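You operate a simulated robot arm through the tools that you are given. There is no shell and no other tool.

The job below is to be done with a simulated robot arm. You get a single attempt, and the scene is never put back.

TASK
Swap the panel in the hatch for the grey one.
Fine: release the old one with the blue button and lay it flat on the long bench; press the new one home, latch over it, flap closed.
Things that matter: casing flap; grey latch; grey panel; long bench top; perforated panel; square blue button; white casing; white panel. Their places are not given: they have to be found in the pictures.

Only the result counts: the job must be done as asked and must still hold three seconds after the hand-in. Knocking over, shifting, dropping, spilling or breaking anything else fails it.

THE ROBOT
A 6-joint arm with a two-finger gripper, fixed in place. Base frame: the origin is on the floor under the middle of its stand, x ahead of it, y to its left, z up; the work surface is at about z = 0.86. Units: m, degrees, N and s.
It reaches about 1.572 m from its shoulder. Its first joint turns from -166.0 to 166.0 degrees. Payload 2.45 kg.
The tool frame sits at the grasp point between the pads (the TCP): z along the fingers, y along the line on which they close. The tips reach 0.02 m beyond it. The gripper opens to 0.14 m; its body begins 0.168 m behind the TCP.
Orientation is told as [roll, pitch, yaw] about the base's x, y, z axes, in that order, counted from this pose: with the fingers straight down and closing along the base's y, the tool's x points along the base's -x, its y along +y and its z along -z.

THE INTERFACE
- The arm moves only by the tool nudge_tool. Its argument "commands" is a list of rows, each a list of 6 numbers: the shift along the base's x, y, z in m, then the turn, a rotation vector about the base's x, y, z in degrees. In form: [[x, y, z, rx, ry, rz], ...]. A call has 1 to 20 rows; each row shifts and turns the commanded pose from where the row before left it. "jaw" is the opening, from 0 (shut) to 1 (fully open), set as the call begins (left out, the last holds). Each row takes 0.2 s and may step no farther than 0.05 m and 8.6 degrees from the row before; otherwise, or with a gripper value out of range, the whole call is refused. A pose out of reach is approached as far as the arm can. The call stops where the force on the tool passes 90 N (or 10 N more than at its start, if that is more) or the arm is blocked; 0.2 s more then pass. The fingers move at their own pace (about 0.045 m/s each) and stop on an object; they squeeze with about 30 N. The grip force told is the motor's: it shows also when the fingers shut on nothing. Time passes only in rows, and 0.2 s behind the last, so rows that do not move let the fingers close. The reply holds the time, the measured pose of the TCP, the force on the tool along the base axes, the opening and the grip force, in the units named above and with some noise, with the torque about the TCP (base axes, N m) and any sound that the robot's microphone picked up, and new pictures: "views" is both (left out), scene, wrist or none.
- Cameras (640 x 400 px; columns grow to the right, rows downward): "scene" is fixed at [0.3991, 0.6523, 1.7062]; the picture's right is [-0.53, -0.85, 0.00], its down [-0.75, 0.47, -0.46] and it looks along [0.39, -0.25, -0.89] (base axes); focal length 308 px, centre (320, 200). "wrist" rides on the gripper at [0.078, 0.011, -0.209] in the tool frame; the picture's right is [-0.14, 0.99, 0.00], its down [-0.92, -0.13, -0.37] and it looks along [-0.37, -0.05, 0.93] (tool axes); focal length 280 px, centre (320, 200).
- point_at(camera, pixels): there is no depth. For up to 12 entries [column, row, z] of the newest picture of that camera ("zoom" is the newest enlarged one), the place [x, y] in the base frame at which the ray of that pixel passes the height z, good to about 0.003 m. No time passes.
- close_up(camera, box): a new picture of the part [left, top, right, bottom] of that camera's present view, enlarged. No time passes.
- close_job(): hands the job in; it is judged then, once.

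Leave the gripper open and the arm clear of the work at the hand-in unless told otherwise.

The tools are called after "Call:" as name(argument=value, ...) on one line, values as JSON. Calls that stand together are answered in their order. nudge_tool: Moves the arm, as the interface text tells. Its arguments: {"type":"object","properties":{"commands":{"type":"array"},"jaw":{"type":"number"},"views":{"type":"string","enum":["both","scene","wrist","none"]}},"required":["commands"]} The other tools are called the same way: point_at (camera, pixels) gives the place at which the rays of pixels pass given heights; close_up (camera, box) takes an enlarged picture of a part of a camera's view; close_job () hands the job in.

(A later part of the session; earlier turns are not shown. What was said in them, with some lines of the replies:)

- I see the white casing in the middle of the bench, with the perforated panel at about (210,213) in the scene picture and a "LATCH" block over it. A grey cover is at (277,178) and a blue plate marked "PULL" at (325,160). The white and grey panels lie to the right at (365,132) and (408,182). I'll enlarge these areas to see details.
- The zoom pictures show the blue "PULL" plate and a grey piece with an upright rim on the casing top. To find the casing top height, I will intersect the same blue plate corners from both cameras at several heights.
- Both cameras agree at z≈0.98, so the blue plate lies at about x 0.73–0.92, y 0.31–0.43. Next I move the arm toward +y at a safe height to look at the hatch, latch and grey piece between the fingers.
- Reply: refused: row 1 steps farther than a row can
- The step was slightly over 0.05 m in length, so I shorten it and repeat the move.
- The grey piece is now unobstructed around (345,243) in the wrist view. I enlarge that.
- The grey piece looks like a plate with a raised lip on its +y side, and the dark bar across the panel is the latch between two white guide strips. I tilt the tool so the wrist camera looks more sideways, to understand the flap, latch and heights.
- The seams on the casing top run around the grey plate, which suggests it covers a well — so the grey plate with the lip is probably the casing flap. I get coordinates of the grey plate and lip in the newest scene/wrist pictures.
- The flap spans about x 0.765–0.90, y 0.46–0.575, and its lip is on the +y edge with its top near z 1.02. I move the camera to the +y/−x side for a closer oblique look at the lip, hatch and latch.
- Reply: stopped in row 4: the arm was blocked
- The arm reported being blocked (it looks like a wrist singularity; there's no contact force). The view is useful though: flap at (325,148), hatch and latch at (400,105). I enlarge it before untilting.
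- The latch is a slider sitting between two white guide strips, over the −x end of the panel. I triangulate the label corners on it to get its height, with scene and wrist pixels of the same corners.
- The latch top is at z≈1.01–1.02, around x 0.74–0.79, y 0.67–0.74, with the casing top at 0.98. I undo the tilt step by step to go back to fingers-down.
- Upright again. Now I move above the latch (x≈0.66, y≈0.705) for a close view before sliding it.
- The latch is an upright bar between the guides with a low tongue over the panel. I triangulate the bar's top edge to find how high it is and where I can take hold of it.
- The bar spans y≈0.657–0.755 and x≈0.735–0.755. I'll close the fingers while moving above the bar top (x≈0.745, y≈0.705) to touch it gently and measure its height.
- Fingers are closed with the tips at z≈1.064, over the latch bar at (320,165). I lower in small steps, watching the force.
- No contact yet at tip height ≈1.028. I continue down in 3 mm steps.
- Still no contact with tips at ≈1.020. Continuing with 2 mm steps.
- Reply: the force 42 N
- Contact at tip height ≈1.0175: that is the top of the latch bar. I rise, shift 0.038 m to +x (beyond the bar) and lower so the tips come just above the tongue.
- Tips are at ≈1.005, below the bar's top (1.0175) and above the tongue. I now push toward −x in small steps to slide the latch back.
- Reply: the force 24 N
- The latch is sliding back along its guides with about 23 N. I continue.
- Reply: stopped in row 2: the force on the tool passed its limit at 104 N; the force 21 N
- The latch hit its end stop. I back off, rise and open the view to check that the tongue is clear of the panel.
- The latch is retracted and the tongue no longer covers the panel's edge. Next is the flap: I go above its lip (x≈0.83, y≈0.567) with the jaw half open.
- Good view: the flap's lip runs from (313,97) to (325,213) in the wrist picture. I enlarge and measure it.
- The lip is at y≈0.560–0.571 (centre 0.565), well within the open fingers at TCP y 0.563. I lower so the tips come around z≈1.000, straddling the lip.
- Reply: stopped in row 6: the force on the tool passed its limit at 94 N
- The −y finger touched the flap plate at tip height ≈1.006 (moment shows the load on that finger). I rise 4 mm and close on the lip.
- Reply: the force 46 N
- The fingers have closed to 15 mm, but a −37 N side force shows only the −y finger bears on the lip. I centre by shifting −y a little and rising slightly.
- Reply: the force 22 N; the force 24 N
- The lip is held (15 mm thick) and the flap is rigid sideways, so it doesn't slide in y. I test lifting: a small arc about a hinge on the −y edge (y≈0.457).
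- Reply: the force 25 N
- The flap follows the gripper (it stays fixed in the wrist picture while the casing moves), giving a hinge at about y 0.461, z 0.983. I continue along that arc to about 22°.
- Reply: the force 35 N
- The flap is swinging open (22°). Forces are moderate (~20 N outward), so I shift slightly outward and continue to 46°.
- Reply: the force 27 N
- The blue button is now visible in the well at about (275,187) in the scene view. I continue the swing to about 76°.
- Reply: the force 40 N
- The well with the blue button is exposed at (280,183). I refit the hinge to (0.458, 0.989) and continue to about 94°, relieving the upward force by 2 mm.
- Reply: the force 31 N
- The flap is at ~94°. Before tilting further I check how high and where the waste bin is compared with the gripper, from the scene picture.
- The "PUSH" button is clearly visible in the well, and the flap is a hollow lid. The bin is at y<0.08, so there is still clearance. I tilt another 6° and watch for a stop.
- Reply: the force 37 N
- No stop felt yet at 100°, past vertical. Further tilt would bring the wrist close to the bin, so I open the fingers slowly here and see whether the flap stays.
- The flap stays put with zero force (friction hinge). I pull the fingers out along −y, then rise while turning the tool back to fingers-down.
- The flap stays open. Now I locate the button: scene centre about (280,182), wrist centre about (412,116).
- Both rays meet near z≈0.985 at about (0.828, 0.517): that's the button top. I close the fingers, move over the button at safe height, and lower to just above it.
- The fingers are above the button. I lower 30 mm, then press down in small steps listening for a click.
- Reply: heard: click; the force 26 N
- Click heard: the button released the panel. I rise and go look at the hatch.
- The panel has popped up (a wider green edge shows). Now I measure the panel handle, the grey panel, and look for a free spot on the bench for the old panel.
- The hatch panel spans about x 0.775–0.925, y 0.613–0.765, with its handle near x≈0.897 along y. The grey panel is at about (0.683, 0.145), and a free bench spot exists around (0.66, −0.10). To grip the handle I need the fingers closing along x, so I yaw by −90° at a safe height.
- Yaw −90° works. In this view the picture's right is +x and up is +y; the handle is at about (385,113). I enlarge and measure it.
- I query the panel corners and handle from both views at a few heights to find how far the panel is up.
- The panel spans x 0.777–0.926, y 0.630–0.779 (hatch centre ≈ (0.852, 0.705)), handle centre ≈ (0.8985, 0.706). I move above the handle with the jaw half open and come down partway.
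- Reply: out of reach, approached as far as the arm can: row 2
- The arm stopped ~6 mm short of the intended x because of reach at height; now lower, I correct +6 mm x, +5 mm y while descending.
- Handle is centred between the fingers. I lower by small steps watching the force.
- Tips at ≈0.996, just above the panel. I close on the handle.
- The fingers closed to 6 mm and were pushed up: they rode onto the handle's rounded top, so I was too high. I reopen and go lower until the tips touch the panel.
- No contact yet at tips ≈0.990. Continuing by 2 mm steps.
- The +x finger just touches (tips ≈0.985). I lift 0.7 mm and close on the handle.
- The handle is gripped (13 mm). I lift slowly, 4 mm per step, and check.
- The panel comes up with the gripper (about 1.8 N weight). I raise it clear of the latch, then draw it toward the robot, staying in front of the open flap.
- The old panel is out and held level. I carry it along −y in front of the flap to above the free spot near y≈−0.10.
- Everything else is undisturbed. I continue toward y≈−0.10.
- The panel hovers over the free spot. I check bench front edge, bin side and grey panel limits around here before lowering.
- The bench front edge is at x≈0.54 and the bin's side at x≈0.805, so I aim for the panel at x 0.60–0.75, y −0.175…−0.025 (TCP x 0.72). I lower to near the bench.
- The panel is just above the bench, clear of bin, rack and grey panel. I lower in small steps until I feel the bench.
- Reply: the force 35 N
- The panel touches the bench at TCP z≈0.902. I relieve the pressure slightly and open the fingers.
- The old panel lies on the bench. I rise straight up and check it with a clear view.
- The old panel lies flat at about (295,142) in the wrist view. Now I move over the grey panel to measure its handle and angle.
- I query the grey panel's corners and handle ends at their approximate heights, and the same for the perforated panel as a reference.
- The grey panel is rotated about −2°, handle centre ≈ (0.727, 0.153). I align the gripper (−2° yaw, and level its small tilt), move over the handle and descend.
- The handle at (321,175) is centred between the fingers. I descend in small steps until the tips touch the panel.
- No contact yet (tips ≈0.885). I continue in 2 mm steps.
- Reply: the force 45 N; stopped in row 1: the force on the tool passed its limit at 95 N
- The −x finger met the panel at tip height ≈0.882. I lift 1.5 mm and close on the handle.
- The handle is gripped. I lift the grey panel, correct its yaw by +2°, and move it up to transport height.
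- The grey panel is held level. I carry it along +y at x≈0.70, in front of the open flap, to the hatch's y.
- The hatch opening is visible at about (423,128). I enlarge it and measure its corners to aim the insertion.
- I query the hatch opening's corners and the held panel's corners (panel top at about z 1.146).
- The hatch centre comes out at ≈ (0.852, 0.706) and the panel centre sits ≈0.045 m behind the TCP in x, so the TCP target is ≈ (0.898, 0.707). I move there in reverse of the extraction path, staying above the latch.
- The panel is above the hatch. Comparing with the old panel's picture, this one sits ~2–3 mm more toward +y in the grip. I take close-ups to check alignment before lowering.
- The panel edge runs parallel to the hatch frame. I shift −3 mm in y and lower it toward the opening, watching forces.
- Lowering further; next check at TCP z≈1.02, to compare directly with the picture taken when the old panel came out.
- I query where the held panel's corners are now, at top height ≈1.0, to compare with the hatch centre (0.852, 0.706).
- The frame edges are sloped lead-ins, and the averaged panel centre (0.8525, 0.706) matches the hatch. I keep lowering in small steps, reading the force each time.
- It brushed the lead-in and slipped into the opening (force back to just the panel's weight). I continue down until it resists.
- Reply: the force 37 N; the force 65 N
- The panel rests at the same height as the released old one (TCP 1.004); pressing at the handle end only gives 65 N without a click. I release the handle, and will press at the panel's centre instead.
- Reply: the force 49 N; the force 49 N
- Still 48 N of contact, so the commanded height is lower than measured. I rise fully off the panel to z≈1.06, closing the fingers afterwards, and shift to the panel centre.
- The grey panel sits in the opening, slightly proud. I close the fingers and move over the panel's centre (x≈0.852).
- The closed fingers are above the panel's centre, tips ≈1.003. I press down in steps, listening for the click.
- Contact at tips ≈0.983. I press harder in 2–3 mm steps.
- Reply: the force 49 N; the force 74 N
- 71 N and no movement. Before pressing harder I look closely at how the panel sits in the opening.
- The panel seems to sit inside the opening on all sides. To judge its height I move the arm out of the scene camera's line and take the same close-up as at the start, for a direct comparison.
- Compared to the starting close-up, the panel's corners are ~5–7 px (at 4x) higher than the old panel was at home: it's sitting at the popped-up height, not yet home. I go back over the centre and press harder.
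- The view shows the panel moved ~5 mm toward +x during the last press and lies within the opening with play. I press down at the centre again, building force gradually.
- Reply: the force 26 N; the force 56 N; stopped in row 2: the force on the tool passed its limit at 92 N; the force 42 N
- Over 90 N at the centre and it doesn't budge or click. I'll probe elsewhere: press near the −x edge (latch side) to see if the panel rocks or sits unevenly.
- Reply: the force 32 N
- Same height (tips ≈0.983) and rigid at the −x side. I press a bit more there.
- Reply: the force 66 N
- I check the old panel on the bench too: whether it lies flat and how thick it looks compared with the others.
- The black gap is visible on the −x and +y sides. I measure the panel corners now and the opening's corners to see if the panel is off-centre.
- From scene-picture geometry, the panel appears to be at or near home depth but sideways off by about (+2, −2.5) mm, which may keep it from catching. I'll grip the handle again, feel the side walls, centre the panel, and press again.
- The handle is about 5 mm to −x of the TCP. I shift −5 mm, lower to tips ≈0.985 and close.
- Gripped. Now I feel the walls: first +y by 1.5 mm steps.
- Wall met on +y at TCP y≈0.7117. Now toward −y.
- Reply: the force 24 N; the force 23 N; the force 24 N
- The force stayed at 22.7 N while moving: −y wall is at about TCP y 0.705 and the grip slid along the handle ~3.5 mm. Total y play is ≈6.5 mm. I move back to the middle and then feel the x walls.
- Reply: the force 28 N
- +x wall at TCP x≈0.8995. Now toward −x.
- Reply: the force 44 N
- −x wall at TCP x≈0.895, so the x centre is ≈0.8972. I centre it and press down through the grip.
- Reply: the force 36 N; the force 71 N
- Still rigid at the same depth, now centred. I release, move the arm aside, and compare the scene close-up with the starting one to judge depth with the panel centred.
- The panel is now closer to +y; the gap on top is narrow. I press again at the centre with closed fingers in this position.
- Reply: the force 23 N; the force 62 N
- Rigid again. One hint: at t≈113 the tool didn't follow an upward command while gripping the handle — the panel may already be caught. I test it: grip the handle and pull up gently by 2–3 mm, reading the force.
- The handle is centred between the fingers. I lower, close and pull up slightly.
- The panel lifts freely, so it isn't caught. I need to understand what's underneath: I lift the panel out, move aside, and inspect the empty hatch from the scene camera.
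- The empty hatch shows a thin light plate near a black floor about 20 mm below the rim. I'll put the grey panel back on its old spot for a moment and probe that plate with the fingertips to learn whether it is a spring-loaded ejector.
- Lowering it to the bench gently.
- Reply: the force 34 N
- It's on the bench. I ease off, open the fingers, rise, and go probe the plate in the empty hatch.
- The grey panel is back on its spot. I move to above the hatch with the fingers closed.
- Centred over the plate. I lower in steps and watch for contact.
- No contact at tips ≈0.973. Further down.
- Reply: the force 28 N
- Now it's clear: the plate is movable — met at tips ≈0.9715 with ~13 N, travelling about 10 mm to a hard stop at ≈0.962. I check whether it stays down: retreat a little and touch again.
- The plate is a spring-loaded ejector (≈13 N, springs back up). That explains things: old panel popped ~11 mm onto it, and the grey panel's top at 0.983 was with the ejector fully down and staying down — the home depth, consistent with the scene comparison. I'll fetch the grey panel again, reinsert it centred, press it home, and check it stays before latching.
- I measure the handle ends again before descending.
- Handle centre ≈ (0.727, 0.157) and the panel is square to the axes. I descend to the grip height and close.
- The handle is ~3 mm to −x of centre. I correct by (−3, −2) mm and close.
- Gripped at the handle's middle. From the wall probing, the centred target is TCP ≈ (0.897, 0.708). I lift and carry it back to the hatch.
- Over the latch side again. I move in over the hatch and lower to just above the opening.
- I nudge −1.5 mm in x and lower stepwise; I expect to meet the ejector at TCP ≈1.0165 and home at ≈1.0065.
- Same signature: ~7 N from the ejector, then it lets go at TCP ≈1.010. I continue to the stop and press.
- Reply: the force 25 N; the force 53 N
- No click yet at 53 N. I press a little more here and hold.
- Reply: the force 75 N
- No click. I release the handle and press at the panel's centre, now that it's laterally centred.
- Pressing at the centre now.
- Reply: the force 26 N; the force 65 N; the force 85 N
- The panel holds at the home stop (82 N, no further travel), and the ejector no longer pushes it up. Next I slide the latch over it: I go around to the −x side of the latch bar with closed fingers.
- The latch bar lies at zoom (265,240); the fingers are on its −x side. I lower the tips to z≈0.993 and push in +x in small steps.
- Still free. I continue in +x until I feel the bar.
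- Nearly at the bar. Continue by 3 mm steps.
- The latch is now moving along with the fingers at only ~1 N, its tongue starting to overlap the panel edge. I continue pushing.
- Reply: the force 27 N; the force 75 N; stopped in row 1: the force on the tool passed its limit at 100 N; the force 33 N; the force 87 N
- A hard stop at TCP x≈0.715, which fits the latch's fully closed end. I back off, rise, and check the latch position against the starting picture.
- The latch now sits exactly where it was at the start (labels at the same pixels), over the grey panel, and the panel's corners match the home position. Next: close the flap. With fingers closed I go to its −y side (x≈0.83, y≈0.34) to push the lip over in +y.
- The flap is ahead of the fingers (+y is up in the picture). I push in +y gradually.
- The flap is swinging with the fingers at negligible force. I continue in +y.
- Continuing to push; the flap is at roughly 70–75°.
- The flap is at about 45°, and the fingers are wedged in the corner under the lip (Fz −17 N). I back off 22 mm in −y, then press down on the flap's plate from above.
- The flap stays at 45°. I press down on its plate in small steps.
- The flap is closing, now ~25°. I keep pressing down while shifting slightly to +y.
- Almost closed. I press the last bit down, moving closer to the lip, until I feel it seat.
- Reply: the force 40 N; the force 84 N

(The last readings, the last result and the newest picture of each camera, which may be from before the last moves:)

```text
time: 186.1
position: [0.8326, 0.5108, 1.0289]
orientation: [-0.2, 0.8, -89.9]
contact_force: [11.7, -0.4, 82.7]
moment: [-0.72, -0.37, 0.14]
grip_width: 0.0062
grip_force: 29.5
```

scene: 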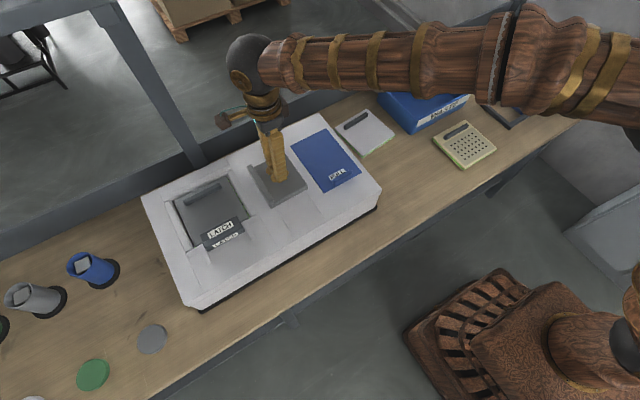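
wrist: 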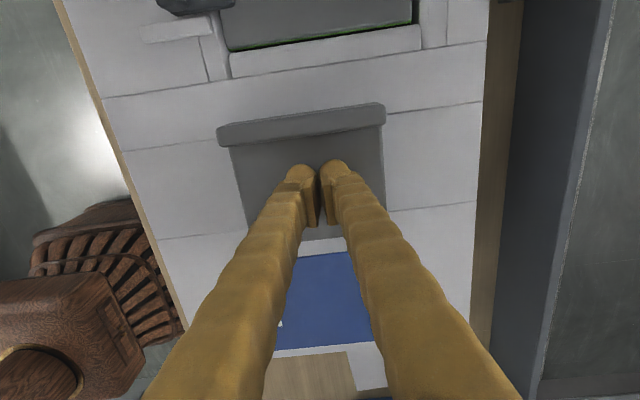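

The flap is seated (rigid at the same height as at the start, no click from the button). I rise and move away to inspect everything.

Call:
nudge_tool(commands=[[0, 0, 0.01, 0, 0, 0], [0, -0.01, 0.03, 0, 0, 0], [0, -0.01, 0.045, 0, 0, 0], [-0.02, -0.03, 0.03, 0, 0, 0], [-0.03, -0.035, 0, 0, 0, 0], [-0.03, -0.035, 0, 0, 0, 0], [-0.03, -0.035, 0, 0, 0, 0], [-0.03, -0.035, 0, 0, 0, 0], [0, -0.045, 0, 0, 0, 0], [0, -0.045, 0, 0, 0, 0], [0, 0, 0, 0, 0, 0]], jaw=1, views="both")

Call:
close_up(camera="scene", box=[160, 160, 260, 260])

Call:
close_up(camera="scene", box=[230, 120, 370, 220])

Call:
close_up(camera="scene", box=[360, 90, 510, 200])

```text
time: 188.5
position: [0.6911, 0.2284, 1.1399]
orientation: [-0.6, 0.7, -89.9]
contact_force: [0.0, 0.0, -0.7]
moment: [-0.02, 0.02, 0.0]
grip_width: 0.14
grip_force: 0.0
```

scene: 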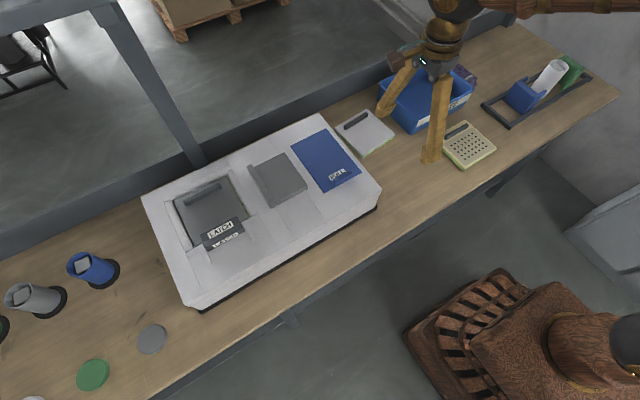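
wrist: 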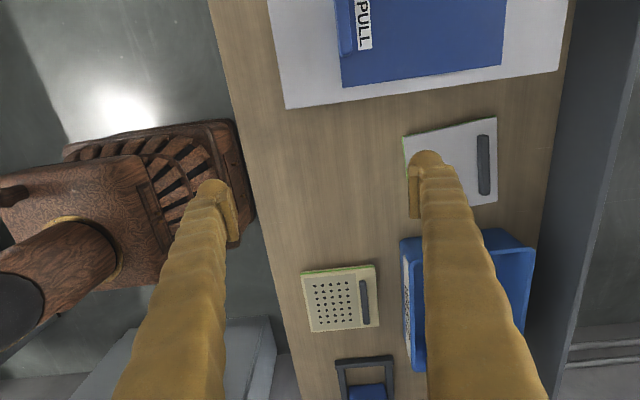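

```text
4.00 times, centred on (210, 210) of scene
```

zoom: 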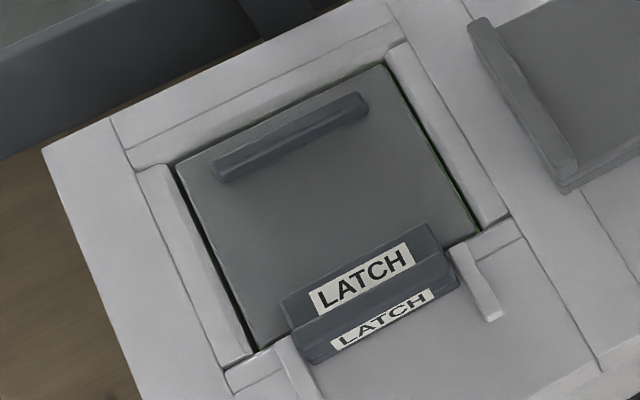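

```text
4.00 times, centred on (300, 170) of scene
```

zoom: 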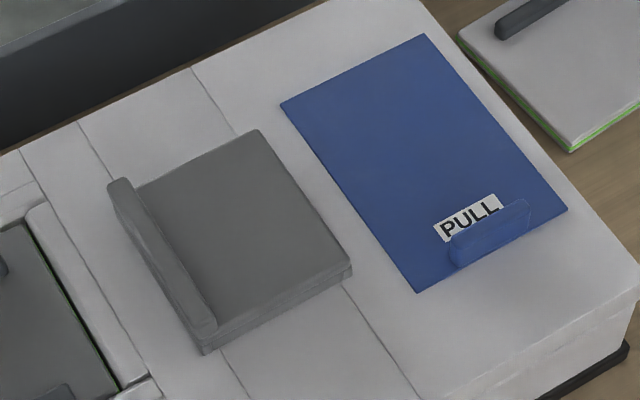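

```text
3.64 times, centred on (435, 145) of scene
```

zoom: 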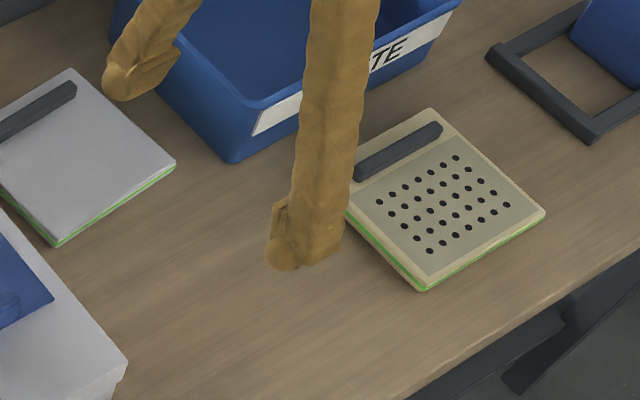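

Everything matches: the flap is back at its starting pixels, the latch is fully over the grey panel, the panel's handle and corners sit at the home position, the old panel lies flat on the bench at about (468,145), and the white panel, bin and rack are untouched. I raise the arm clear with the gripper open and take one last look.

Call:
nudge_tool(commands=[[-0.01, 0, 0.04, 0, 0, 0], [-0.01, 0, 0.04, 0, 0, 0], [-0.01, 0, 0.04, 0, 0, 0], [-0.01, 0, 0.03, 0, 0, 0], [0, 0, 0, 0, 0, 0], [0, 0, 0, 0, 0, 0], [0, 0, 0, 0, 0, 0]], jaw=1, views="both")

Call:
close_up(camera="scene", box=[160, 130, 320, 260])

Call:
close_up(camera="scene", box=[400, 90, 520, 190])

```text
time: 190.1
position: [0.6504, 0.2273, 1.2841]
orientation: [-0.6, 0.7, -89.9]
contact_force: [-0.6, 0.5, -0.1]
moment: [-0.03, -0.03, 0.01]
grip_width: 0.1401
grip_force: 0.1
```

scene: 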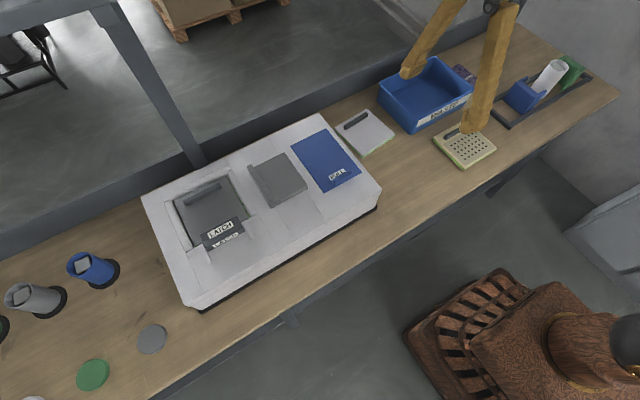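
wrist: 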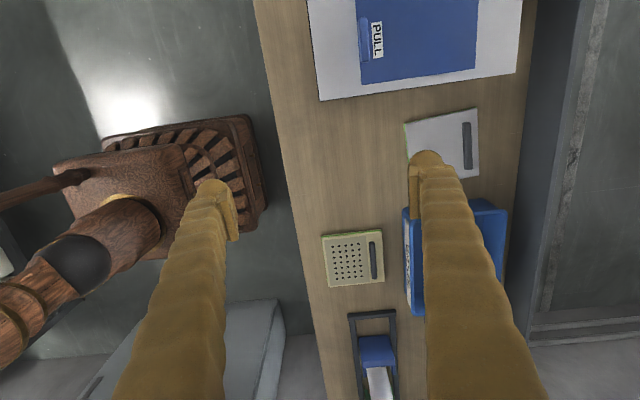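

```text
3.08 times, centred on (240, 195) of scene
```

zoom: 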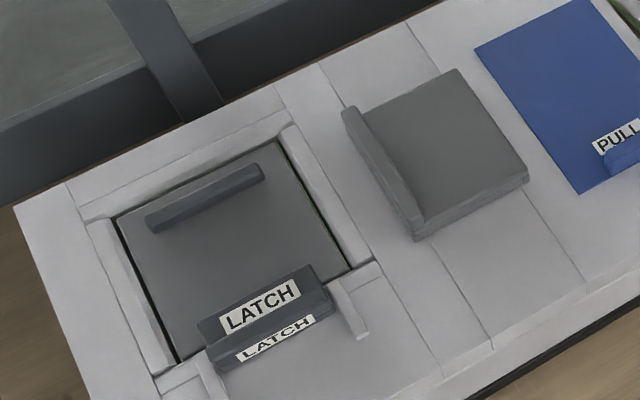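

```text
4.00 times, centred on (460, 140) of scene
```

zoom: 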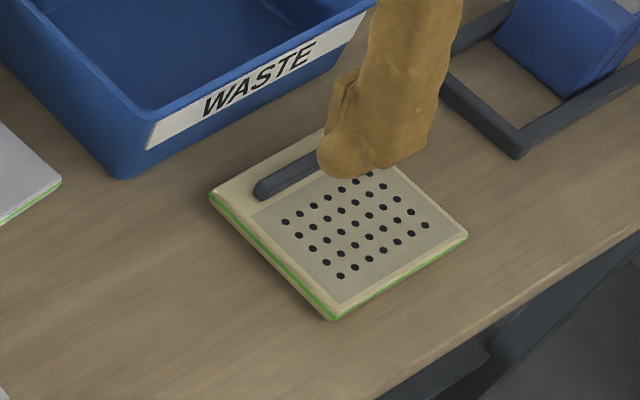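

The final view shows the flap closed, the latch over the grey panel in the hatch, the old panel flat on the bench, and the arm clear with the gripper open. I hand the job in.

Call:
close_job()

```text
The job is handed in.
```

I swapped the panels and handed the job in, but I never heard a second click to confirm the grey panel locked in place.

- **Old panel:** I slid the latch back, opened the flap and pressed the blue button, which clicked and popped the perforated panel up. It now lies flat on the long bench, between the grey panel's old spot and the rack.
- **Grey panel:** It sits in the hatch. I pressed it with over 80 N at its centre and it would go no lower. Its corners and handle line up with where the old panel sat at the start. It still lifted freely by the handle on an earlier test, so the latch may be all that holds it.
- **Extra handling:** I took the grey panel out once to check what was underneath, set it briefly on its original spot, then put it back.
- **Latch and flap:** The latch is back at its starting position, now over the grey panel. The flap is closed, also back at its starting position.
- **Everything else:** In the final pictures the white panel, bin, rack and casing look unmoved. The arm is clear and the gripper is open.
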